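You operate a simulated robot arm through the tools that you are given. There is no shell and no other tool. Be economical: measure what you need, move in short steps, check, and stop when the job is done.

Carry out the task below with a simulated two-armed robot. There is one attempt and no reset: what you move stays moved.

TASK
On the top of the grey workbench, pour about 110 ml from the orange bottle into the green cup, holding that steady with the other hand, and put the orange bottle back.

Only the result counts: the job must be done as asked and must still hold three seconds after the hand-in. Knocking over, shifting, dropping, spilling or breaking anything else fails it.

THE ROBOT
Two 7-joint arms with two-finger parallel grippers on one trunk, on a base that drives. Base frame: it is fixed to the floor where the robot stands at the start and does not move with it; the origin is under the middle of the robot, x ahead of it, y to its left, z up; the surface under the hand at the start is at about z = 850. Units: mm, degrees, N and s.
The left shoulder is at the start at [50, 209, 1271], the right one opposite. With the tool pointing down near the work surface each hand reaches from about 100 to 900 mm from the robot's upright axis, wherever it stands, measured 20 degrees to its own side. Payload 4.4 kg a hand.
Tool frame (each hand has its own): the origin (TCP) lies between the finger pads and is the grasp point; the fingertips stand 23 mm ahead of it; z points along the fingers, y is the line along which they close. The gripper opens to 94 mm. The fingers are 38 mm wide and 10 mm thick; the gripper's body (54 by 96 mm) begins 39 mm behind the TCP.
Orientation is that of the tool frame in the base frame, as [roll, pitch, yaw] about the fixed x, y, z axes, in that order (R = Rz(yaw) Ry(pitch) Rx(roll)). With the fingers straight down and closing along the base's y, the tool's x points along the base's -x, its y along +y and its z along -z.

THE INTERFACE
- The arms move only by the tool jog_arm. It takes "left_steps", "right_steps" or both (then of equal length, played together; a hand with none holds still); each is a list that holds one entry, the list of rows, each a list of 7 numbers: the shift along the tool's x, y, z in mm, then the turn, a rotation vector about the tool's x, y, z in rad, then the finger opening in mm, from 0 to 94. In form: [[[x, y, z, ax, ay, az, claw], ...]]. A call has 1 to 8 rows; each row is the pose to reach, as a shift and turn from the pose commanded when the call began, along the tool's axes at that moment. Each row takes 0.2 s and may step no farther than 50 mm and 8.6 degrees from the row before; otherwise, or with a gripper value out of range, the whole call is refused. A pose out of reach is approached as far as the arm can. The call stops where the force on the tool passes 40 N (or 10 N more than at its start, if that is more) or the arm is blocked; 0.2 s more then pass. The fingers move at their own pace (about 108 mm/s each) and stop on an object; they squeeze with about 30 N. The grip force told is the motor's: it shows also when the fingers shut on nothing. Time passes only in rows, and 0.2 s behind the last, so rows that repeat a pose let the fingers close. The reply holds the time, the measured pose of the TCP, the force on the tool along the base axes, the opening and the grip force, in the units named above and with some noise, with the torque about the TCP (base axes, N m) and any sound that the robot's microphone picked up, and new pictures: "show" is both (left out), scene, wrist or none (wrist: the cameras of the hands that moved).
- Cameras (640 x 400 px; columns grow to the right, rows downward): "scene" is now at [148.9, -37, 1439.7]; the picture's right is [-0.42, -0.91, 0.00], its down [-0.53, 0.24, -0.82] and it looks along [0.74, -0.34, -0.58] (base axes); focal length 292 px, centre (320, 200). "left" rides on the left gripper at [86, -16, -74] in its tool frame; the picture's right is [0.18, 0.98, 0.00], its down [-0.58, 0.11, -0.81] and it looks along [-0.79, 0.15, 0.59] (tool axes); focal length 243 px, centre (320, 200). "right" rides on the right gripper at [86, 16, -75] in its tool frame; the picture's right is [-0.18, 0.98, 0.00], its down [-0.58, -0.11, -0.81] and it looks along [-0.79, -0.15, 0.59] (tool axes); focal length 243 px, centre (320, 200). There is no depth. A picture from a camera that has moved, and an enlarged one, comes with that camera's place and axes in the base frame and with its lens.
- move_column(by): slides the trunk up (or, below 0, down) by that many mm; the arms and the scene camera ride with it, the base frame stays. It gives what a move gives, with no picture.
- base_move(legs): drives the robot by 1 to 6 legs, each [ahead, left, turn to the left] in mm, mm and degrees, along the robot's own axes; the way and the turn of a leg run together, so that a leg with both is an arc; at most 1500 mm and 180 degrees a leg. The arms and the cameras ride along, it lands a little off, and it stops where it bumps. It gives what a move gives, and a new picture of the scene camera.
- pan_tilt(pan, tilt): turns the head with the scene camera to pan (to the left, within 80 degrees either way) and tilt (down, from -29 to 69), counted from straight ahead of the robot. It gives what a move gives, and a new picture of the scene camera.
- zoom(camera, box): a new picture of the part [left, top, right, bottom] of that camera's present view, enlarged. No time passes.
- sign_off(): hands the job in; it is judged then, once.

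Work in short steps. Places have to be worked out from the pictures, the camera data and where the tool is seen: move nearer, look again, correct. Check each grasp and each placing, and mend what went wrong. You have 120 turns and 260 pictures in all, those below and enlarged ones among them. Open the grippers and draw the arms clear of the work before you hand the job in, unless the task says otherwise; then end with one line.

The tools are called after "Request:" as a command line: name --argument value ..., lists and objects as JSON in quotes. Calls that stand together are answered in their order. jog_arm: Moves the arms, as the interface text tells. Its arguments: {"type":"object","properties":{"left_steps":{"type":"array"},"right_steps":{"type":"array"},"show":{"type":"string","enum":["both","scene","wrist","none"]}},"required":[]} The other tools are called the same way: move_column (by) slides the trunk up or down; base_move (legs) drives the base; pan_tilt (pan, tilt) turns the head that bears the scene camera; zoom (camera, box) takes an enlarged picture of a part of a camera's view; sign_off () hands the job in.

At the start:

```text
t: 0.0
left_tcp_pos: [549.2, 2.2, 1253.6]
left_orientation: [179.9, 0.0, 179.9]
left_ft_force: [0.1, 0.2, 0.8]
left_ft_torque: [0.01, -0.03, -0.02]
left_gripper_width: 94.3
left_finger_force: 0.0
right_tcp_pos: [469.0, -529.5, 1225.9]
right_orientation: [180.0, 0.0, 180.0]
right_ft_force: [0.2, 0.2, -1.1]
right_ft_torque: [-0.01, 0.0, 0.04]
right_gripper_width: 94.2
right_finger_force: 0.0
trunk travel left (down, up): [-350.0, 213.0]
robot x, y, heading: [0.2, 0.9, -0.0]
head pan, tilt: [-24.6, 35.3]
```

scene: 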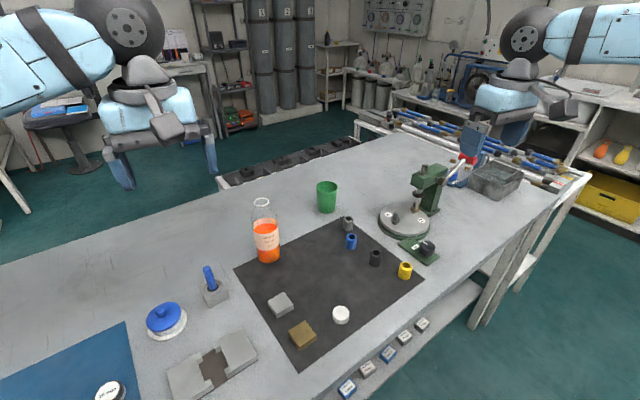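
right: 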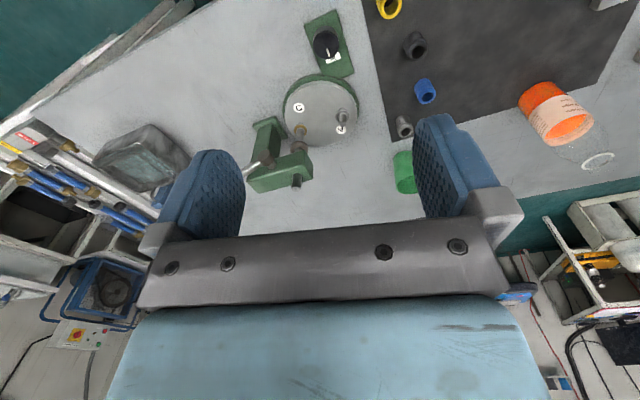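
left: 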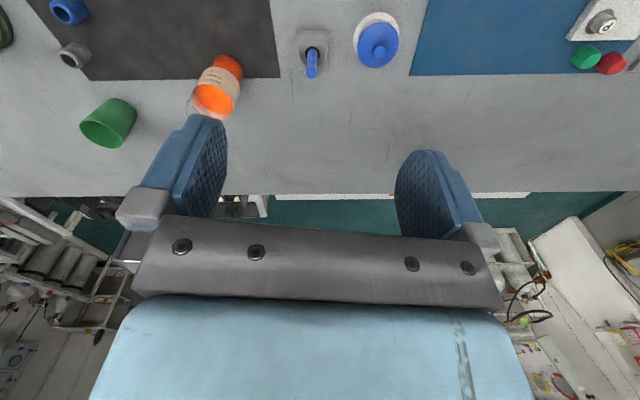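

I zoom in on the orange bottle and the green cup to measure them.

Request:
zoom --camera "scene" --box '[220, 160, 380, 280]'

```text
3.33 times, centred on (300, 220) of scene
camera zoom: at [148.9, -37.0, 1439.7], right [-0.42, -0.91, 0.0], down [-0.53, 0.24, -0.82], along [0.74, -0.34, -0.58], focal length 973 px, centre (387, 133)
```

zoom: 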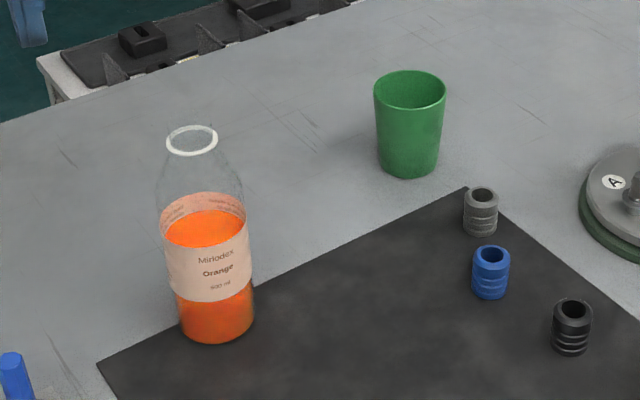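

Bottle at about (712,-143), ~188 mm tall; cup at about (842,-379), ~90 mm tall. I shift the base to the right so that the bottle lies before the left arm and the cup before the right one.

Request:
base_move --legs '[[0, -240, 0]]'

Request:
pan_tilt --pan 0 --tilt 38

```text
t: 2.7
left_tcp_pos: [548.9, -238.1, 1253.0]
left_orientation: [179.9, 0.0, -179.9]
left_ft_force: [1.4, 0.4, -0.6]
left_ft_torque: [0.03, 0.01, 0.01]
left_gripper_width: 93.9
left_finger_force: 0.1
right_tcp_pos: [469.0, -769.3, 1226.2]
right_orientation: [179.9, 0.1, 180.0]
right_ft_force: [-0.9, 0.2, -0.1]
right_ft_torque: [0.0, 0.0, 0.02]
right_gripper_width: 93.9
right_finger_force: 0.1
trunk travel left (down, up): [-350.0, 213.0]
robot x, y, heading: [1.6, -237.4, 0.1]
head pan, tilt: [-24.6, 35.3]
camera scene: at [149.0, -276.7, 1439.7], right [-0.42, -0.91, 0.0], down [-0.53, 0.24, -0.82], along [0.74, -0.34, -0.58], focal length 292 px, centre (320, 200)
```

scene: 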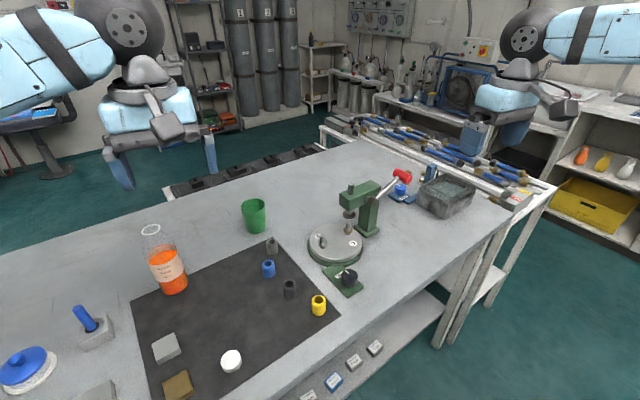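

```text
t: 3.6
left_tcp_pos: [548.8, -236.9, 1253.5]
left_orientation: [-180.0, 0.0, -180.0]
left_ft_force: [0.4, -0.1, 0.2]
left_ft_torque: [-0.01, -0.01, 0.02]
left_gripper_width: 94.1
left_finger_force: 0.0
right_tcp_pos: [471.1, -769.9, 1227.8]
right_orientation: [-179.9, 0.0, -180.0]
right_ft_force: [0.5, 0.1, 0.3]
right_ft_torque: [0.02, 0.02, 0.01]
right_gripper_width: 94.1
right_finger_force: 0.0
trunk travel left (down, up): [-350.0, 213.0]
robot x, y, heading: [-2.3, -238.2, -0.0]
head pan, tilt: [0.0, 38.0]
camera scene: at [155.4, -240.1, 1435.7], right [0.0, -1.0, 0.0], down [-0.62, 0.0, -0.79], along [0.79, 0.0, -0.62], focal length 292 px, centre (320, 200)
```

scene: 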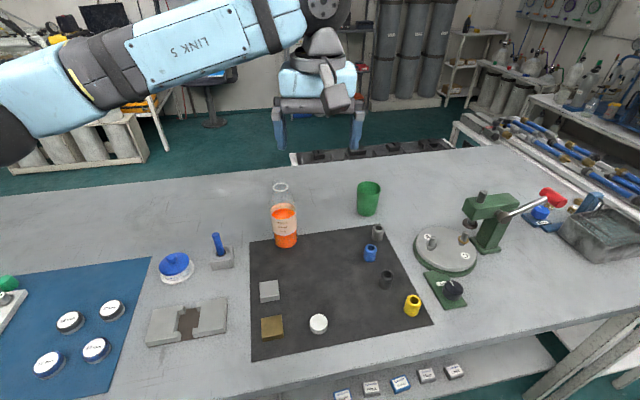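

I now take an enlarged view from this new place to cross-check the positions.

Request:
zoom --camera "scene" --box '[240, 160, 400, 260]'

Request:
zoom --camera "scene" --box '[360, 170, 600, 320]'

```text
4.00 times, centred on (320, 210) of scene
camera zoom: at [155.4, -240.1, 1435.7], right [0.0, -1.0, 0.0], down [-0.62, 0.0, -0.79], along [0.79, 0.0, -0.62], focal length 1167 px, centre (320, 160)
```

zoom: 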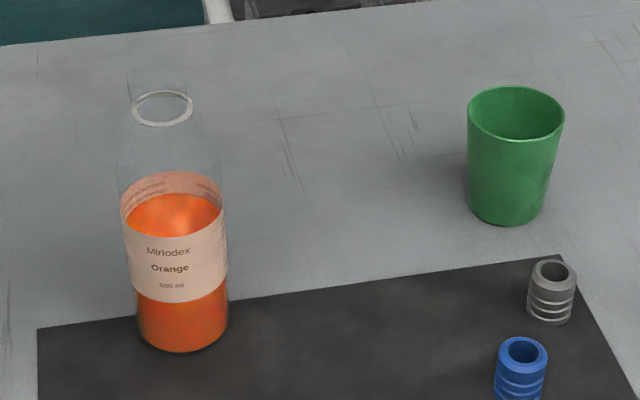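

```text
2.67 times, centred on (480, 245) of scene
camera zoom: at [155.4, -240.1, 1435.7], right [0.0, -1.0, 0.0], down [-0.62, 0.0, -0.79], along [0.79, 0.0, -0.62], focal length 778 px, centre (-107, 80)
```

zoom: 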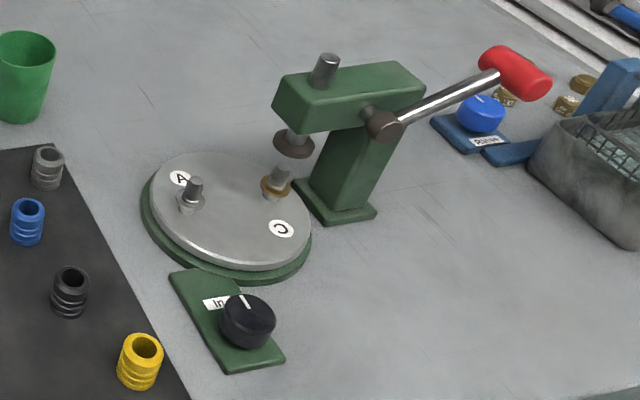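

The two views agree: bottle (713,-147), cup (842,-382). I turn the left hand towards level forward and roll the right hand so that its camera ends on top, both high in the air.

Request:
jog_arm --left_steps '[[[0, 11, 0, 0, -0.14, 0, 94], [0, 22, 0, 0, -0.28, 0, 94], [0, 33, 0, 0, -0.42, 0, 94], [0, 44, 0, 0, -0.56, 0, 94], [0, 55, 0, 0, -0.7, 0, 94], [0, 66, 0, 0, -0.84, 0, 94], [0, 77, 0, 0, -0.98, 0, 94], [0, 88, 0, 0, -1.12, 0, 94]]]' --right_steps '[[[-12, 19, 0, -0.0809, 0.0217, 0.1156, 94], [-24, 38, 0, -0.1618, 0.0434, 0.2312, 94], [-36, 57, 0, -0.2427, 0.0651, 0.3468, 94], [-48, 76, 0, -0.3236, 0.0868, 0.4624, 94], [-60, 95, 0, -0.4045, 0.1085, 0.578, 94], [-72, 114, 0, -0.4854, 0.1302, 0.6936, 94], [-84, 133, 0, -0.5663, 0.1519, 0.8092, 94], [-96, 152, 0, -0.6472, 0.1736, 0.9248, 94]]]' --show "scene"

```text
t: 5.4
left_tcp_pos: [549.0, -148.1, 1253.6]
left_orientation: [-179.7, 64.3, -179.9]
left_ft_force: [-0.1, 0.8, -0.1]
left_ft_torque: [0.01, -0.02, 0.03]
left_gripper_width: 93.9
left_finger_force: 0.1
right_tcp_pos: [566.0, -617.1, 1225.7]
right_orientation: [151.0, -24.0, 131.1]
right_ft_force: [-0.4, 0.5, -0.3]
right_ft_torque: [-0.05, 0.0, 0.0]
right_gripper_width: 94.2
right_finger_force: 0.0
trunk travel left (down, up): [-350.0, 213.0]
robot x, y, heading: [-2.7, -236.8, 0.2]
head pan, tilt: [0.0, 38.0]
camera scene: at [155.8, -239.3, 1435.7], right [0.0, -1.0, 0.0], down [-0.62, 0.0, -0.79], along [0.79, 0.0, -0.62], focal length 292 px, centre (320, 200)
```

scene: 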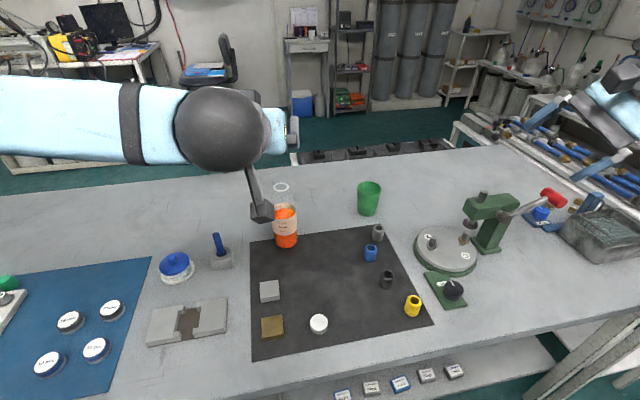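

The turn runs well; I continue the right hand's roll and finish the left tilt.

Request:
jog_arm --left_steps '[[[0, 0, 0, 0, -0.03, 0, 94], [0, 0, 0, 0, -0.06, 0, 94], [0, 0, 0, 0, -0.09, 0, 94], [0, 0, 0, 0, -0.12, 0, 94], [0, 0, 0, 0, -0.15, 0, 94], [0, 0, 0, 0, -0.17, 0, 94], [0, 0, 0, 0, -0.19, 0, 94], [0, 0, 0, 0, -0.19, 0, 94]]]' --right_steps '[[[0, 0, 0, -0.0809, 0.0217, 0.1156, 94], [0, 0, 0, -0.1618, 0.0434, 0.2312, 94], [0, 0, 0, -0.2427, 0.0651, 0.3468, 94], [0, 0, 0, -0.3236, 0.0868, 0.4624, 94], [0, 0, 0, -0.4045, 0.1085, 0.578, 94], [0, 0, 0, -0.4854, 0.1302, 0.6936, 94], [0, 0, 0, -0.5663, 0.1519, 0.8092, 94], [0, 0, 0, -0.6472, 0.1736, 0.9248, 94]]]' --show "none"

Request:
jog_arm --right_steps '[[[0, 0, 0, -0.0809, 0.0217, 0.1156, 94], [0, 0, 0, -0.1618, 0.0434, 0.2312, 94], [0, 0, 0, -0.2427, 0.0651, 0.3468, 94]]]' --show "both"

```text
t: 7.2
left_tcp_pos: [548.0, -147.2, 1252.8]
left_orientation: [-180.0, 75.0, -179.9]
left_ft_force: [-0.5, -1.0, -0.2]
left_ft_torque: [0.0, 0.01, -0.01]
left_gripper_width: 93.9
left_finger_force: 0.2
right_tcp_pos: [565.3, -618.3, 1227.5]
right_orientation: [152.5, -61.0, 75.3]
right_ft_force: [0.4, 0.2, -0.6]
right_ft_torque: [-0.03, 0.0, -0.01]
right_gripper_width: 93.9
right_finger_force: 0.1
trunk travel left (down, up): [-350.0, 213.0]
robot x, y, heading: [-0.1, -240.3, -0.3]
head pan, tilt: [0.0, 38.0]
```

```text
t: 8.0
left_tcp_pos: [548.5, -148.6, 1252.7]
left_orientation: [-179.9, 75.1, -179.9]
left_ft_force: [0.8, 0.3, -0.3]
left_ft_torque: [0.01, 0.01, -0.01]
left_gripper_width: 94.0
left_finger_force: 0.1
right_tcp_pos: [565.1, -617.2, 1226.5]
right_orientation: [-180.0, -69.9, 30.1]
right_ft_force: [0.1, -0.4, -0.8]
right_ft_torque: [0.01, -0.02, 0.03]
right_gripper_width: 94.0
right_finger_force: 0.0
trunk travel left (down, up): [-350.0, 213.0]
robot x, y, heading: [-0.5, -238.8, 0.0]
head pan, tilt: [0.0, 38.0]
camera scene: at [155.5, -239.4, 1435.6], right [0.0, -1.0, 0.0], down [-0.62, 0.0, -0.79], along [0.79, 0.0, -0.62], focal length 292 px, centre (320, 200)
camera right: at [538.6, -651.3, 1333.4], right [0.44, -0.88, -0.17], down [-0.88, -0.38, -0.27], along [0.17, 0.27, -0.95], focal length 243 px, centre (320, 200)
```

scene: 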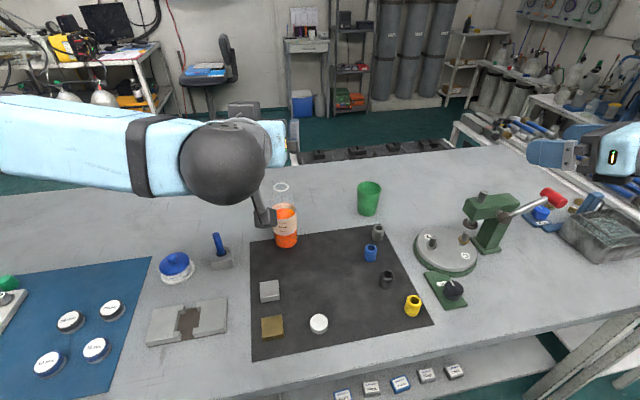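
right: 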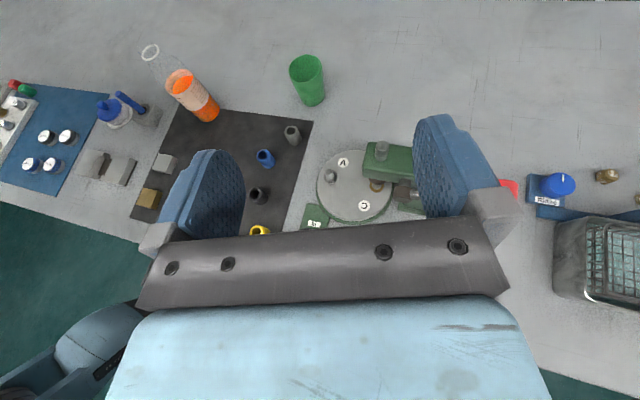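

Both hands have the wanted attitudes. I lower both to their pre-approach places: the left short of the bottle at z≈1010, the right 130 mm behind the cup.

Request:
jog_arm --left_steps '[[[28, 0, 12.9, 0, 0, 0, 94], [56, 0, 25.8, 0, 0, 0, 94], [84, 0, 38.7, 0, 0, 0, 94], [112, 0, 51.6, 0, 0, 0, 94], [140, 0, 64.5, 0, 0, 0, 94], [168, 0, 77.4, 0, 0, 0, 94], [196, 0, 90.3, 0, 0, 0, 94], [224, 0, 103, 0, 0, 0, 94]]]' --right_steps '[[[-24.3, -8.1, 38.6, 0, 0, 0, 94], [-48.7, -16.3, 77.1, 0, 0, 0, 94], [-73, -24.4, 115.7, 0, 0, 0, 94], [-97.4, -32.5, 154.3, 0, 0, 0, 94], [-121.7, -40.6, 192.9, 0, 0, 0, 94], [-146, -48.8, 231.4, 0, 0, 0, 94], [-170.4, -56.9, 270, 0, 0, 0, 94], [-194.7, -65, 308.6, 0, 0, 0, 94]]]' --show "both"

```text
t: 9.8
left_tcp_pos: [590.9, -152.2, 1013.6]
left_orientation: [179.9, 74.9, -179.6]
left_ft_force: [-0.4, -0.2, -0.2]
left_ft_torque: [0.02, -0.02, 0.01]
left_gripper_width: 93.9
left_finger_force: 0.0
left hand out of reach, approached as far as the arm can: row 8
right_tcp_pos: [679.9, -495.8, 1020.3]
right_orientation: [179.8, -69.8, 30.3]
right_ft_force: [0.7, 1.2, -0.8]
right_ft_torque: [0.0, -0.02, 0.01]
right_gripper_width: 94.2
right_finger_force: 0.0
right hand out of reach, approached as far as the arm can: row 6, 7, 8
trunk travel left (down, up): [-350.0, 213.0]
robot x, y, heading: [-5.6, -235.9, -0.0]
head pan, tilt: [0.0, 38.0]
camera scene: at [157.2, -238.9, 1435.4], right [0.0, -1.0, 0.0], down [-0.62, 0.0, -0.79], along [0.79, 0.0, -0.62], focal length 292 px, centre (320, 200)
camera right: at [654.7, -529.5, 1126.5], right [0.44, -0.88, -0.17], down [-0.88, -0.39, -0.27], along [0.17, 0.27, -0.95], focal length 243 px, centre (320, 200)
camera left: at [495.9, -167.7, 950.5], right [-0.05, 0.98, -0.18], down [-0.63, 0.1, 0.77], along [0.78, 0.15, 0.61], focal length 243 px, centre (320, 200)
```

scene: 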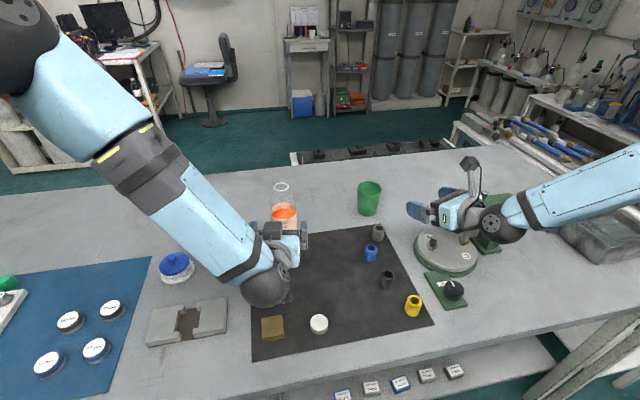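
right: 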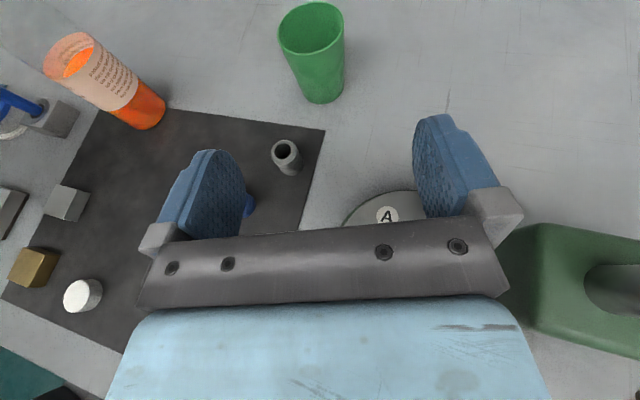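
left: 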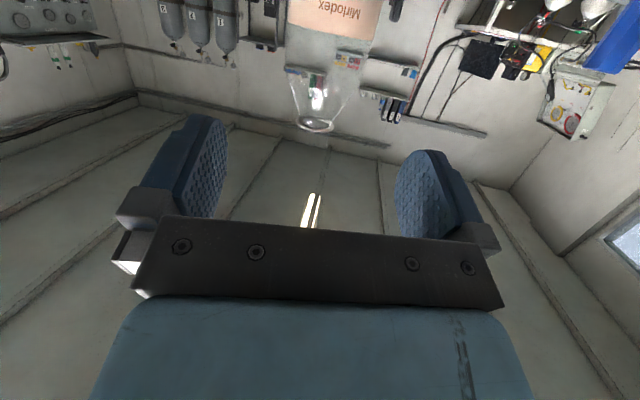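

Both hands ran into reach limits because the wrists must bend too far with the shoulders this high. I raise the hands by 210 mm and then lower the trunk so that the forearms lie flatter.

Request:
jog_arm --left_steps '[[[-40, 0, -11, 0, 0, 0, 94], [-80, 0, -22, 0, 0, 0, 94], [-120, 0, -33, 0, 0, 0, 94], [-160, 0, -44, 0, 0, 0, 94], [-203, 0, -54, 0, 0, 0, 94]]]' --right_steps '[[[40, 0, -14, 0, 0, 0, 94], [80, 0, -28, 0, 0, 0, 94], [120, 0, -43, 0, 0, 0, 94], [160, 0, -57, 0, 0, 0, 94], [197, 0, -72, 0, 0, 0, 94]]]' --show "none"

Request:
move_column --by -200

Request:
pan_tilt --pan 0 --tilt 30

```text
t: 11.0
left_tcp_pos: [586.5, -152.4, 1225.2]
left_orientation: [-179.8, 75.1, -179.7]
left_ft_force: [0.1, -0.3, 0.1]
left_ft_torque: [0.02, -0.02, -0.03]
left_gripper_width: 94.2
left_finger_force: 0.1
right_tcp_pos: [677.6, -492.7, 1231.1]
right_orientation: [179.5, -69.9, 30.7]
right_ft_force: [0.0, 0.1, -0.2]
right_ft_torque: [-0.01, -0.01, 0.01]
right_gripper_width: 93.9
right_finger_force: 0.0
trunk travel left (down, up): [-350.0, 213.0]
robot x, y, heading: [1.8, -241.1, -0.0]
head pan, tilt: [0.0, 38.0]
```

```text
t: 13.2
left_tcp_pos: [587.6, -152.5, 1024.1]
left_orientation: [180.0, 75.1, -180.0]
left_ft_force: [-0.5, -0.1, 0.0]
left_ft_torque: [-0.04, 0.0, -0.02]
left_gripper_width: 93.9
left_finger_force: 0.1
right_tcp_pos: [680.2, -494.0, 1029.1]
right_orientation: [179.7, -70.0, 30.3]
right_ft_force: [0.1, -0.6, 0.5]
right_ft_torque: [-0.01, -0.04, 0.04]
right_gripper_width: 93.9
right_finger_force: 0.2
trunk travel left (down, up): [-150.0, 413.0]
robot x, y, heading: [-0.2, -237.8, 0.1]
head pan, tilt: [0.0, 38.0]
```

```text
t: 13.9
left_tcp_pos: [588.2, -153.5, 1024.7]
left_orientation: [-179.9, 75.2, 180.0]
left_ft_force: [-0.2, 0.2, 0.1]
left_ft_torque: [-0.04, 0.0, -0.01]
left_gripper_width: 94.0
left_finger_force: 0.1
right_tcp_pos: [680.0, -494.8, 1028.7]
right_orientation: [179.9, -69.9, 30.2]
right_ft_force: [0.2, -0.3, -0.4]
right_ft_torque: [-0.02, -0.01, 0.0]
right_gripper_width: 94.1
right_finger_force: 0.1
trunk travel left (down, up): [-150.0, 413.0]
robot x, y, heading: [2.7, -242.7, 0.2]
head pan, tilt: [0.0, 30.0]
camera scene: at [159.5, -240.2, 1248.0], right [0.0, -1.0, 0.0], down [-0.5, 0.0, -0.87], along [0.87, 0.0, -0.5], focal length 292 px, centre (320, 200)
```

scene: 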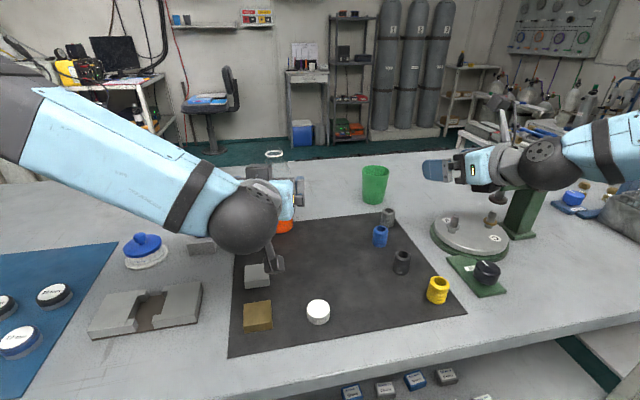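

Now there is room. I bring the right hand to its pre-approach place behind the cup.

Request:
jog_arm --right_steps '[[[-16, -4, 22.4, 0, 0, 0, 94], [-32, -8, 44.8, 0, 0, 0, 94], [-48, -12, 67.3, 0, 0, 0, 94], [-64.2, -16, 89.7, 0, 0, 0, 94]]]' --show "both"

```text
t: 14.9
left_tcp_pos: [588.6, -153.5, 1024.0]
left_orientation: [180.0, 75.1, -180.0]
left_ft_force: [0.2, 0.3, -0.4]
left_ft_torque: [0.0, -0.02, 0.02]
left_gripper_width: 94.1
left_finger_force: 0.0
right_tcp_pos: [727.2, -450.3, 936.0]
right_orientation: [179.8, -70.0, 30.4]
right_ft_force: [0.8, -0.1, -0.6]
right_ft_torque: [0.02, 0.01, -0.02]
right_gripper_width: 94.1
right_finger_force: 0.1
trunk travel left (down, up): [-150.0, 413.0]
robot x, y, heading: [-1.7, -239.4, 0.0]
head pan, tilt: [0.0, 30.0]
camera scene: at [160.2, -240.1, 1247.9], right [0.0, -1.0, 0.0], down [-0.5, 0.0, -0.87], along [0.87, 0.0, -0.5], focal length 292 px, centre (320, 200)
camera right: at [700.5, -483.7, 1043.1], right [0.44, -0.88, -0.17], down [-0.88, -0.39, -0.27], along [0.17, 0.27, -0.95], focal length 243 px, centre (320, 200)
```

scene: 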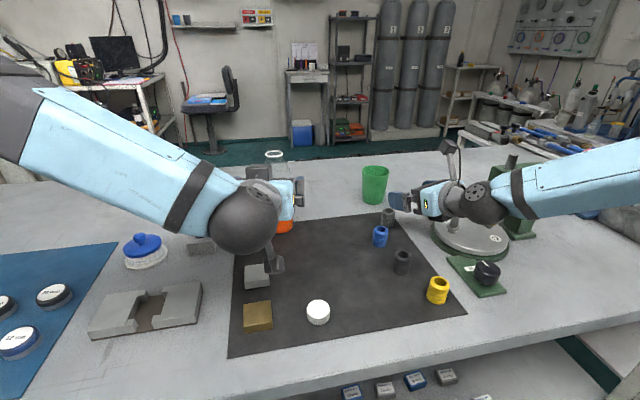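
right: 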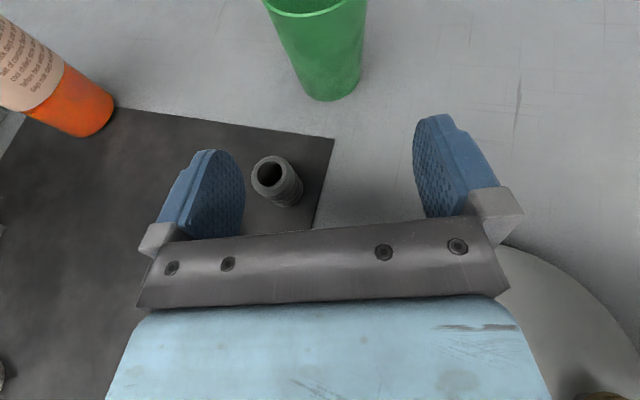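

The cup lies centred between the fingers. I advance most of the way and look again.

Request:
jog_arm --right_steps '[[[3, 0, 25, 0, 0, 0, 94], [5, -1, 50, 0, 0, 0, 94], [7, -1, 80, 0, 0, 0, 94]]]' --show "both"

```text
t: 15.7
left_tcp_pos: [588.6, -153.2, 1024.4]
left_orientation: [-179.9, 75.1, -179.9]
left_ft_force: [-0.2, 0.5, 0.8]
left_ft_torque: [-0.02, -0.03, 0.0]
left_gripper_width: 93.9
left_finger_force: 0.0
right_tcp_pos: [761.7, -433.1, 934.2]
right_orientation: [179.8, -69.9, 30.2]
right_ft_force: [0.5, -0.3, -0.1]
right_ft_torque: [-0.04, 0.0, 0.03]
right_gripper_width: 94.1
right_finger_force: 0.0
right hand out of reach, approached as far as the arm can: row 2, 3
trunk travel left (down, up): [-150.0, 413.0]
robot x, y, heading: [-0.1, -241.2, -0.3]
head pan, tilt: [0.0, 30.0]
camera scene: at [159.8, -240.0, 1248.0], right [0.0, -1.0, 0.0], down [-0.5, 0.0, -0.87], along [0.87, 0.0, -0.5], focal length 292 px, centre (320, 200)
camera right: at [735.2, -465.9, 1039.9], right [0.44, -0.88, -0.17], down [-0.88, -0.39, -0.27], along [0.17, 0.27, -0.95], focal length 243 px, centre (320, 200)
```

scene: 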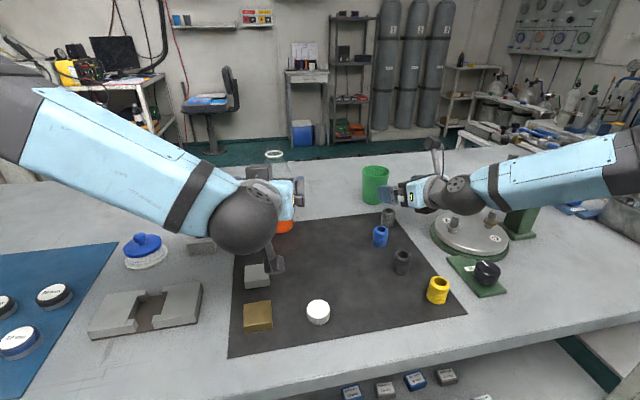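
right: 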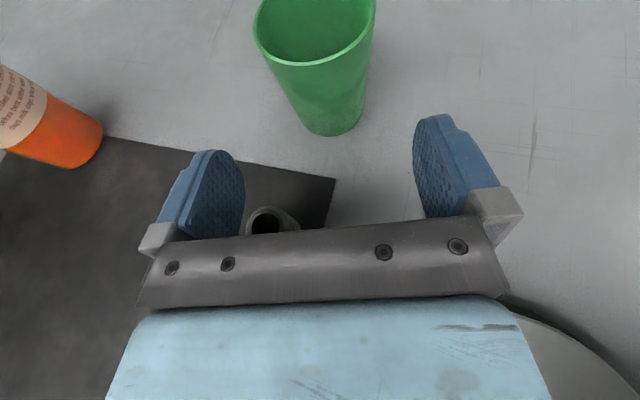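

The right arm stops short again, so the base must come closer. I draw the right hand back and both hands up, then drive 110 mm ahead and 30 mm left.

Request:
jog_arm --left_steps '[[[-14, 0, -6, 0, 0, 0, 94], [-28, 0, -12, 0, 0, 0, 94], [-44, 0, -18, 0, 0, 0, 94], [-60, 0, -24, 0, 0, 0, 94]]]' --right_steps '[[[5, 0, -33, 0, 0, 0, 94], [10, 0, -66, 0, 0, 0, 94], [15, 0, -99, 0, 0, 0, 94], [20, 0, -130, 0, 0, 0, 94]]]' --show "none"

```text
t: 16.7
left_tcp_pos: [579.8, -153.6, 1089.2]
left_orientation: [-180.0, 75.2, 180.0]
left_ft_force: [0.0, -0.7, -0.3]
left_ft_torque: [0.02, 0.0, 0.03]
left_gripper_width: 94.0
left_finger_force: 0.1
right_tcp_pos: [660.0, -490.5, 999.1]
right_orientation: [179.8, -70.0, 30.4]
right_ft_force: [0.3, 0.1, -0.8]
right_ft_torque: [0.01, 0.01, -0.01]
right_gripper_width: 94.5
right_finger_force: 0.0
trunk travel left (down, up): [-150.0, 413.0]
robot x, y, heading: [1.2, -240.6, -0.1]
head pan, tilt: [0.0, 30.0]
```

Hands are clear; I drive in.

Request:
base_move --legs '[[110, 30, 0]]'

```text
t: 17.9
left_tcp_pos: [677.5, -127.1, 1089.5]
left_orientation: [-179.9, 75.1, -179.8]
left_ft_force: [-0.4, -0.6, 0.1]
left_ft_torque: [0.02, 0.0, 0.03]
left_gripper_width: 94.0
left_finger_force: 0.1
right_tcp_pos: [756.0, -464.3, 998.1]
right_orientation: [179.7, -70.0, 30.5]
right_ft_force: [-0.5, -0.8, -0.4]
right_ft_torque: [0.0, 0.06, 0.01]
right_gripper_width: 94.1
right_finger_force: 0.1
trunk travel left (down, up): [-150.0, 413.0]
robot x, y, heading: [93.6, -211.8, -0.3]
head pan, tilt: [0.0, 30.0]
stopped in leg 1: the robot was blocked; the commanded pose is now the measured one
camera scene: at [254.3, -214.0, 1248.2], right [0.0, -1.0, 0.0], down [-0.5, 0.0, -0.87], along [0.87, 0.0, -0.5], focal length 292 px, centre (320, 200)
```

scene: 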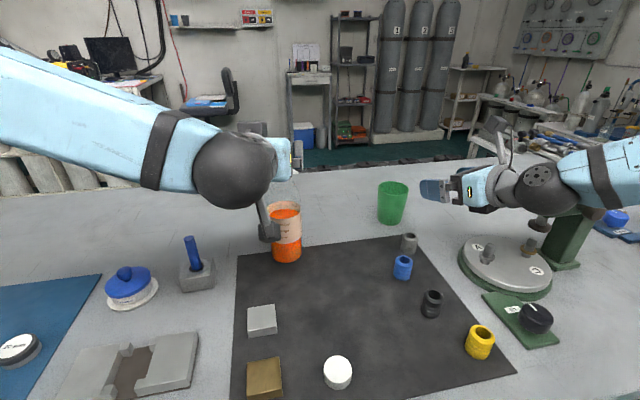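

The base met the bench and stopped. I back off a few millimetres so that nothing presses, then look closely at bottle and cup.

Request:
base_move --legs '[[-12, 0, 0]]'

Request:
zoom --camera "scene" --box '[240, 150, 440, 275]'

Request:
zoom --camera "right" --box '[0, 0, 640, 400]'

```text
t: 18.7
left_tcp_pos: [665.2, -127.8, 1088.4]
left_orientation: [180.0, 75.1, -179.9]
left_ft_force: [0.0, 0.2, 0.5]
left_ft_torque: [-0.01, 0.02, 0.03]
left_gripper_width: 93.8
left_finger_force: 0.1
right_tcp_pos: [745.0, -464.3, 998.1]
right_orientation: [179.7, -69.9, 30.4]
right_ft_force: [-0.8, -0.4, 1.2]
right_ft_torque: [-0.01, -0.02, 0.0]
right_gripper_width: 94.2
right_finger_force: 0.0
trunk travel left (down, up): [-150.0, 413.0]
robot x, y, heading: [85.9, -215.1, -0.0]
head pan, tilt: [0.0, 30.0]
camera scene: at [243.4, -213.7, 1248.0], right [0.0, -1.0, 0.0], down [-0.5, 0.0, -0.87], along [0.87, 0.0, -0.5], focal length 292 px, centre (320, 200)
```

scene: 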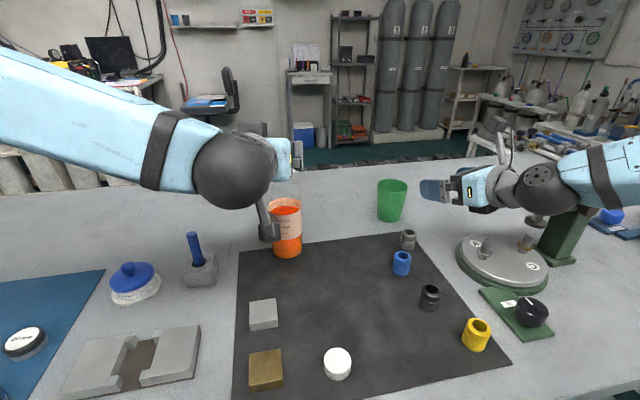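

```text
3.20 times, centred on (340, 212) of scene
camera zoom: at [243.4, -213.7, 1248.0], right [0.0, -1.0, 0.0], down [-0.5, 0.0, -0.87], along [0.87, 0.0, -0.5], focal length 934 px, centre (256, 160)
```

zoom: 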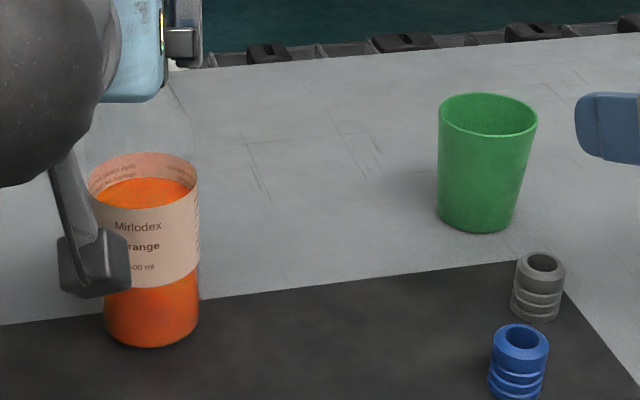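

```text
1.00 times, centred on (320, 200) of right (not enlarged: the box is as wide or as high as the picture)
camera zoom: at [718.5, -497.9, 1104.8], right [0.44, -0.88, -0.17], down [-0.88, -0.39, -0.27], along [0.17, 0.27, -0.95], focal length 243 px, centre (320, 200)
```

zoom: 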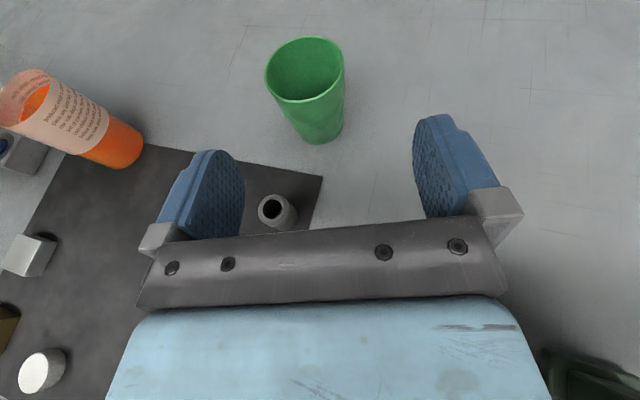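

Nothing has moved: cup (843,-383), bottle (715,-147). I bring the right hand in line with the cup again.

Request:
jog_arm --right_steps '[[[-26, -11, 19, 0, 0, 0, 94], [-52, -22.6, 38.5, 0, 0, 0, 94]]]' --show "none"

Request:
jog_arm --right_steps '[[[3, 0, 22, 0, 0, 0, 94], [5, 0, 44, 0, 0, 0, 94], [6, 0, 60, 0, 0, 0, 94]]]' --show "both"

```text
t: 19.3
left_tcp_pos: [666.2, -127.4, 1087.7]
left_orientation: [-179.9, 75.1, -179.9]
left_ft_force: [0.4, -0.5, 0.0]
left_ft_torque: [-0.02, -0.01, 0.01]
left_gripper_width: 94.1
left_finger_force: 0.0
right_tcp_pos: [750.9, -437.0, 937.6]
right_orientation: [179.7, -69.9, 30.3]
right_ft_force: [-0.1, 0.6, -0.3]
right_ft_torque: [0.01, -0.02, 0.02]
right_gripper_width: 93.9
right_finger_force: 0.1
trunk travel left (down, up): [-150.0, 413.0]
robot x, y, heading: [85.0, -212.3, 0.1]
head pan, tilt: [0.0, 30.0]
```

```text
t: 20.1
left_tcp_pos: [666.6, -127.5, 1088.2]
left_orientation: [-179.9, 75.1, -179.9]
left_ft_force: [-0.8, 0.6, 0.0]
left_ft_torque: [-0.01, -0.04, -0.01]
left_gripper_width: 93.8
left_finger_force: 0.1
right_tcp_pos: [800.6, -405.0, 921.1]
right_orientation: [179.6, -70.1, 30.3]
right_ft_force: [0.0, 0.1, 0.3]
right_ft_torque: [-0.01, 0.06, -0.01]
right_gripper_width: 94.3
right_finger_force: 0.0
trunk travel left (down, up): [-150.0, 413.0]
robot x, y, heading: [88.0, -213.6, -0.4]
head pan, tilt: [0.0, 30.0]
camera scene: at [243.9, -213.4, 1248.0], right [0.0, -1.0, 0.0], down [-0.5, 0.0, -0.87], along [0.87, 0.0, -0.5], focal length 292 px, centre (320, 200)
camera right: at [773.9, -440.2, 1029.1], right [0.44, -0.88, -0.17], down [-0.88, -0.38, -0.27], along [0.17, 0.27, -0.95], focal length 243 px, centre (320, 200)
```

scene: 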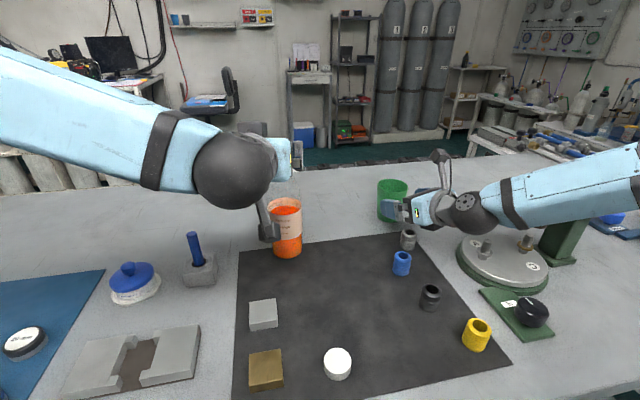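
right: 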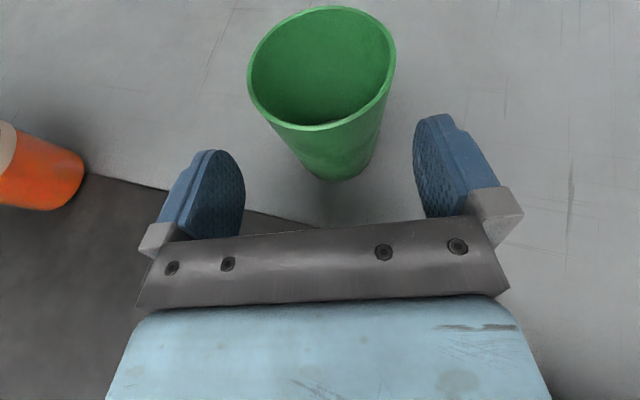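

The cup is centred to within a few mm; I advance the last 34 mm.

Request:
jog_arm --right_steps '[[[-1, 1, 12, 0, 0, 0, 94], [-3, 2, 24, 0, 0, 0, 94], [-4, 2.5, 34, 0, 0, 0, 94]]]' --show "wrist"

```text
t: 20.9
left_tcp_pos: [665.0, -127.3, 1087.1]
left_orientation: [179.9, 75.1, -179.9]
left_ft_force: [0.0, 0.1, 0.1]
left_ft_torque: [0.01, -0.03, -0.02]
left_gripper_width: 94.0
left_finger_force: 0.0
right_tcp_pos: [820.6, -401.8, 914.2]
right_orientation: [179.7, -70.0, 30.4]
right_ft_force: [0.0, 0.3, 0.6]
right_ft_torque: [-0.02, 0.0, -0.01]
right_gripper_width: 93.7
right_finger_force: 0.1
right hand out of reach, approached as far as the arm can: row 3
trunk travel left (down, up): [-150.0, 413.0]
robot x, y, heading: [82.1, -213.0, -0.1]
head pan, tilt: [0.0, 30.0]
camera right: at [793.9, -435.0, 1020.2], right [0.44, -0.88, -0.17], down [-0.88, -0.39, -0.27], along [0.17, 0.27, -0.95], focal length 243 px, centre (320, 200)
```

right: 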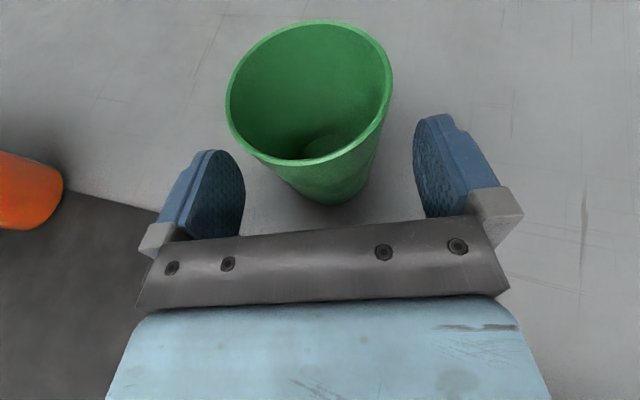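

The arm gives out 12 mm short, probably at a wrist-roll limit. I draw back 44 mm and turn the hand 11° further inwards about the vertical, which needs less roll, still aimed at the cup.

Request:
jog_arm --right_steps '[[[0, 0, -30, 0, 0, 0, 94], [0, 2, -55, 0, 0, 0, 94], [0, 6, -55, 0.094, 0, -0.034, 94], [-1, 10, -55, 0.188, 0, -0.068, 94]]]' --show "wrist"

```text
t: 21.9
left_tcp_pos: [663.2, -123.9, 1090.3]
left_orientation: [-179.5, 75.4, -179.4]
left_ft_force: [0.3, 1.0, -0.3]
left_ft_torque: [-0.05, -0.02, 0.0]
left_gripper_width: 93.9
left_finger_force: 0.0
right_tcp_pos: [776.7, -431.0, 931.5]
right_orientation: [179.8, -69.7, 41.8]
right_ft_force: [0.5, -1.0, 0.4]
right_ft_torque: [-0.03, 0.08, 0.02]
right_gripper_width: 93.8
right_finger_force: 0.0
trunk travel left (down, up): [-150.0, 413.0]
robot x, y, heading: [82.4, -212.0, 0.2]
head pan, tilt: [0.0, 30.0]
camera right: at [757.2, -470.1, 1038.1], right [0.61, -0.78, -0.17], down [-0.79, -0.56, -0.27], along [0.11, 0.3, -0.95], focal length 243 px, centre (320, 200)
```

right: 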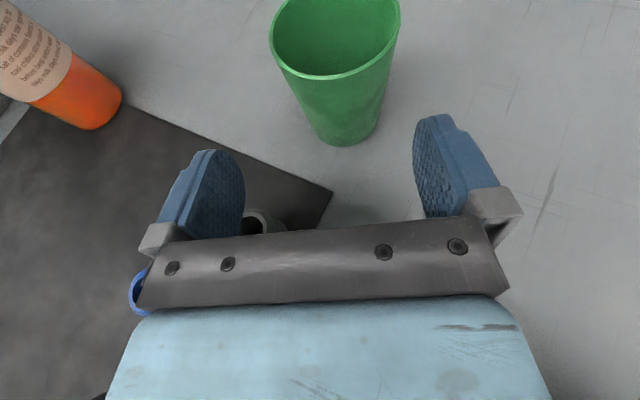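

The cup is about 10 mm right of the hand's line; I correct that and advance.

Request:
jog_arm --right_steps '[[[0, 5, 17, 0, 0, 0, 94], [0, 10, 34, 0, 0, 0, 94], [-1, 10, 52, 0, 0, 0, 94], [-2, 10, 68, 0, 0, 0, 94]]]' --show "wrist"

```text
t: 22.9
left_tcp_pos: [662.5, -124.7, 1090.1]
left_orientation: [-179.0, 75.4, -179.0]
left_ft_force: [-0.9, -0.1, -0.1]
left_ft_torque: [-0.02, -0.01, -0.01]
left_gripper_width: 94.2
left_finger_force: 0.0
right_tcp_pos: [827.7, -402.6, 917.5]
right_orientation: [178.2, -70.1, 43.2]
right_ft_force: [-0.4, 0.0, -0.1]
right_ft_torque: [-0.01, 0.01, 0.04]
right_gripper_width: 93.8
right_finger_force: 0.1
right hand out of reach, approached as far as the arm can: row 4
trunk travel left (down, up): [-150.0, 413.0]
robot x, y, heading: [84.5, -213.8, 0.1]
head pan, tilt: [0.0, 30.0]
camera right: at [806.9, -440.4, 1024.6], right [0.61, -0.78, -0.16], down [-0.79, -0.55, -0.27], along [0.12, 0.29, -0.95], focal length 243 px, centre (320, 200)
```

right: 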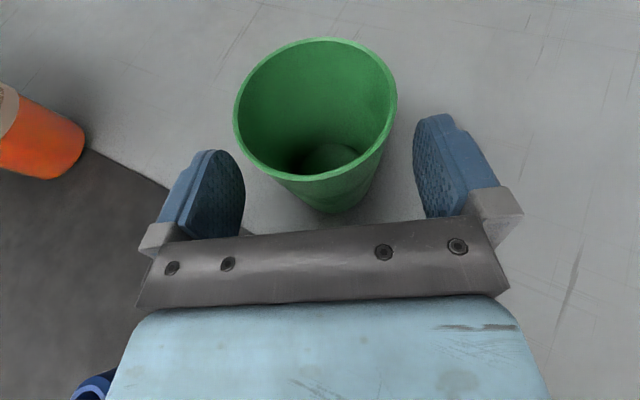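

Closer, but still ~9 mm short. Before gripping, I test in the air whether the left arm can reach and turn in the pouring place from this base position.

Request:
jog_arm --left_steps '[[[-9, -29, 32, 0, 0, 0, 94], [-17, -58, 64, 0, 0, 0, 94], [-26, -87, 96, 0, 0, 0, 94], [-35, -116, 129, 0, 0, 0, 94], [-43, -145, 161, 0, 0, 0, 94]]]' --show "scene"

Request:
jog_arm --left_steps '[[[0, 0, 0, -0.0375, 0, 0.14, 94], [0, 0, 0, -0.075, 0, 0.28, 94], [0, 0, 0, -0.1125, 0, 0.42, 94], [0, 0, 0, -0.15, 0, 0.56, 94], [0, 0, 0, -0.1875, 0, 0.7, 94], [0, 0, 0, -0.225, 0, 0.84, 94], [0, 0, 0, -0.2625, 0, 0.98, 94], [0, 0, 0, -0.3, 0, 1.12, 94]]]' --show "scene"

```text
t: 24.1
left_tcp_pos: [830.7, -265.8, 1092.5]
left_orientation: [-178.8, 75.4, -178.7]
left_ft_force: [-0.1, -0.3, 0.1]
left_ft_torque: [-0.01, -0.02, -0.02]
left_gripper_width: 94.3
left_finger_force: 0.1
right_tcp_pos: [825.5, -400.9, 913.8]
right_orientation: [178.5, -69.9, 42.9]
right_ft_force: [-0.3, -0.9, 0.0]
right_ft_torque: [0.01, 0.0, 0.03]
right_gripper_width: 94.0
right_finger_force: 0.1
trunk travel left (down, up): [-150.0, 413.0]
robot x, y, heading: [85.0, -214.0, 0.1]
head pan, tilt: [0.0, 30.0]
camera scene: at [239.8, -208.7, 1248.7], right [0.0, -1.0, 0.01], down [-0.5, 0.0, -0.87], along [0.87, 0.0, -0.5], focal length 292 px, centre (320, 200)
```

scene: 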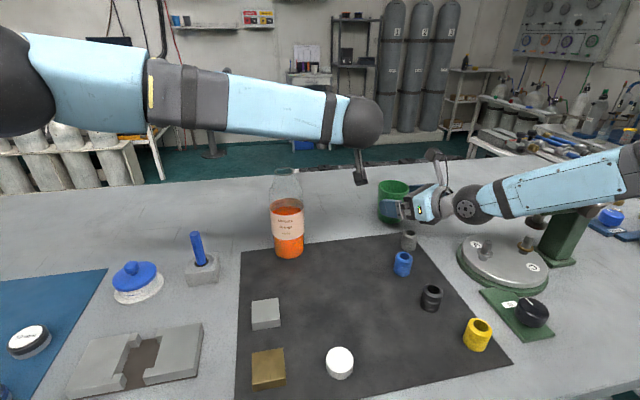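

```text
t: 25.9
left_tcp_pos: [829.0, -267.8, 1090.9]
left_orientation: [96.2, 23.0, 106.3]
left_ft_force: [-0.1, -0.2, -0.7]
left_ft_torque: [0.0, -0.03, 0.04]
left_gripper_width: 93.9
left_finger_force: 0.0
right_tcp_pos: [825.4, -401.2, 914.2]
right_orientation: [178.6, -69.8, 42.8]
right_ft_force: [0.1, 0.6, -0.9]
right_ft_torque: [0.01, 0.05, 0.02]
right_gripper_width: 93.9
right_finger_force: 0.1
trunk travel left (down, up): [-150.0, 413.0]
robot x, y, heading: [85.4, -217.8, 0.0]
head pan, tilt: [0.0, 30.0]
camera scene: at [240.0, -208.3, 1248.6], right [0.0, -1.0, 0.01], down [-0.5, 0.0, -0.87], along [0.87, 0.0, -0.5], focal length 292 px, centre (320, 200)
```

scene: 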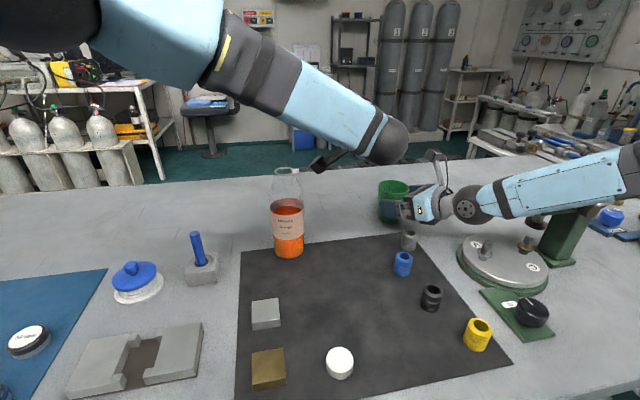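

That works. I go on with the test: turn a bit more and lower to the height intended for the pour.

Request:
jog_arm --left_steps '[[[1, -16, 0, -0.012, 0, 0.045, 94], [2, -32, 0, -0.024, 0, 0.09, 94], [3, -48, 1, -0.036, 0, 0.135, 94], [4, -64, 1, -0.048, 0, 0.18, 94], [5, -80, 1, -0.06, 0, 0.225, 94], [6, -95, 2, -0.072, 0, 0.27, 94], [6, -95, 2, -0.1, 0, 0.38, 94]]]' --show "both"

```text
t: 27.5
left_tcp_pos: [829.8, -299.8, 1001.8]
left_orientation: [90.2, 1.3, 105.0]
left_ft_force: [-0.6, -0.1, 0.9]
left_ft_torque: [0.03, 0.0, 0.02]
left_gripper_width: 93.8
left_finger_force: 0.0
right_tcp_pos: [826.5, -401.5, 915.2]
right_orientation: [178.6, -69.8, 42.7]
right_ft_force: [-0.1, 0.8, -0.4]
right_ft_torque: [-0.01, -0.01, -0.03]
right_gripper_width: 94.3
right_finger_force: 0.0
trunk travel left (down, up): [-150.0, 413.0]
robot x, y, heading: [86.9, -213.8, 0.4]
head pan, tilt: [0.0, 30.0]
camera scene: at [240.0, -208.3, 1248.6], right [0.0, -1.0, 0.01], down [-0.5, 0.0, -0.87], along [0.87, 0.0, -0.5], focal length 292 px, centre (320, 200)
camera left: at [734.4, -235.0, 984.5], right [-0.05, 0.2, 0.98], down [-0.63, -0.77, 0.12], along [0.78, -0.61, 0.17], focal length 243 px, centre (320, 200)
```

scene: 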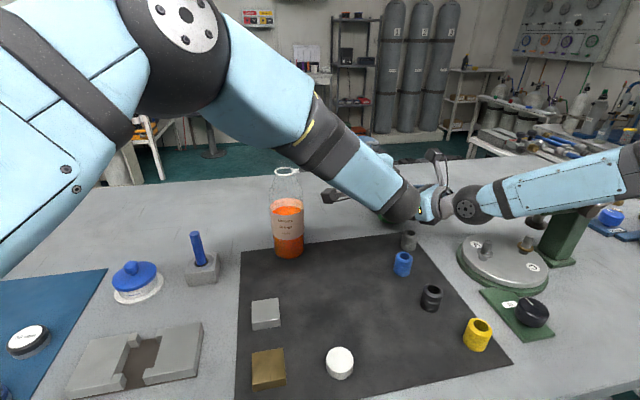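
left: 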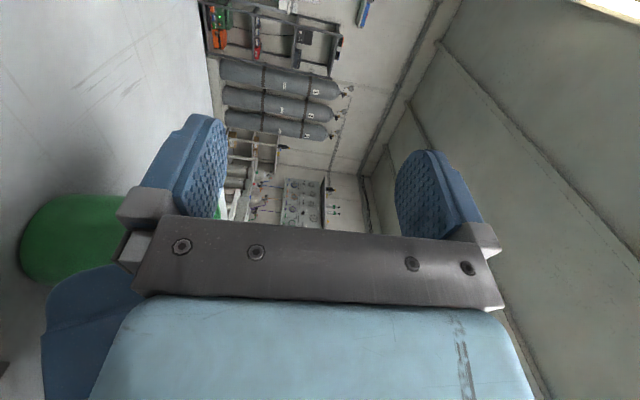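

The pouring pose is reachable. I take the left hand back up and over to a place in front of the bottle, turning back meanwhile.

Request:
jog_arm --left_steps '[[[0, 33, 0, 0.036, 0, -0.135, 94], [0, 66, 0, 0.072, 0, -0.27, 94], [0, 101, 0, 0.108, 0, -0.405, 94], [39, 101, -29, 0.145, 0, -0.54, 94], [78, 101, -58, 0.181, 0, -0.675, 94], [117, 101, -87, 0.217, 0, -0.81, 94], [156, 101, -116, 0.253, 0, -0.945, 94], [195, 101, -144, 0.289, 0, -1.08, 94]]]' --show "none"

Request:
jog_arm --left_steps '[[[0, 0, 0, 0.036, 0, -0.135, 94], [0, 0, 0, 0.072, 0, -0.27, 94], [0, 0, 0, 0.108, 0, -0.405, 94], [0, 0, 0, 0.112, 0, -0.42, 94]]]' --show "scene"

```text
t: 29.3
left_tcp_pos: [639.5, -144.2, 1096.2]
left_orientation: [119.3, 61.6, 122.8]
left_ft_force: [0.7, 0.5, 0.2]
left_ft_torque: [-0.04, 0.0, 0.03]
left_gripper_width: 94.0
left_finger_force: 0.1
right_tcp_pos: [827.1, -400.7, 913.6]
right_orientation: [178.5, -69.9, 42.8]
right_ft_force: [0.5, -0.5, -0.8]
right_ft_torque: [-0.03, 0.0, 0.01]
right_gripper_width: 93.7
right_finger_force: 0.1
trunk travel left (down, up): [-150.0, 413.0]
robot x, y, heading: [85.1, -212.7, -0.2]
head pan, tilt: [0.0, 30.0]
```

```text
t: 30.3
left_tcp_pos: [639.0, -146.7, 1097.5]
left_orientation: [-178.4, 75.2, -178.4]
left_ft_force: [0.0, -0.5, 0.1]
left_ft_torque: [-0.01, -0.01, 0.0]
left_gripper_width: 93.9
left_finger_force: 0.0
right_tcp_pos: [827.1, -401.2, 915.2]
right_orientation: [178.6, -70.0, 42.9]
right_ft_force: [-0.2, 0.8, 0.6]
right_ft_torque: [0.0, 0.01, 0.02]
right_gripper_width: 93.9
right_finger_force: 0.1
trunk travel left (down, up): [-150.0, 413.0]
robot x, y, heading: [85.6, -211.6, -0.3]
head pan, tilt: [0.0, 30.0]
camera scene: at [240.0, -208.3, 1248.6], right [0.0, -1.0, 0.01], down [-0.5, 0.0, -0.87], along [0.87, 0.0, -0.5], focal length 292 px, centre (320, 200)
```

scene: 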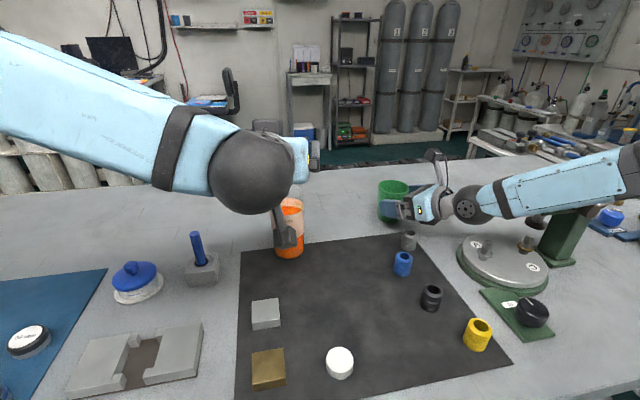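

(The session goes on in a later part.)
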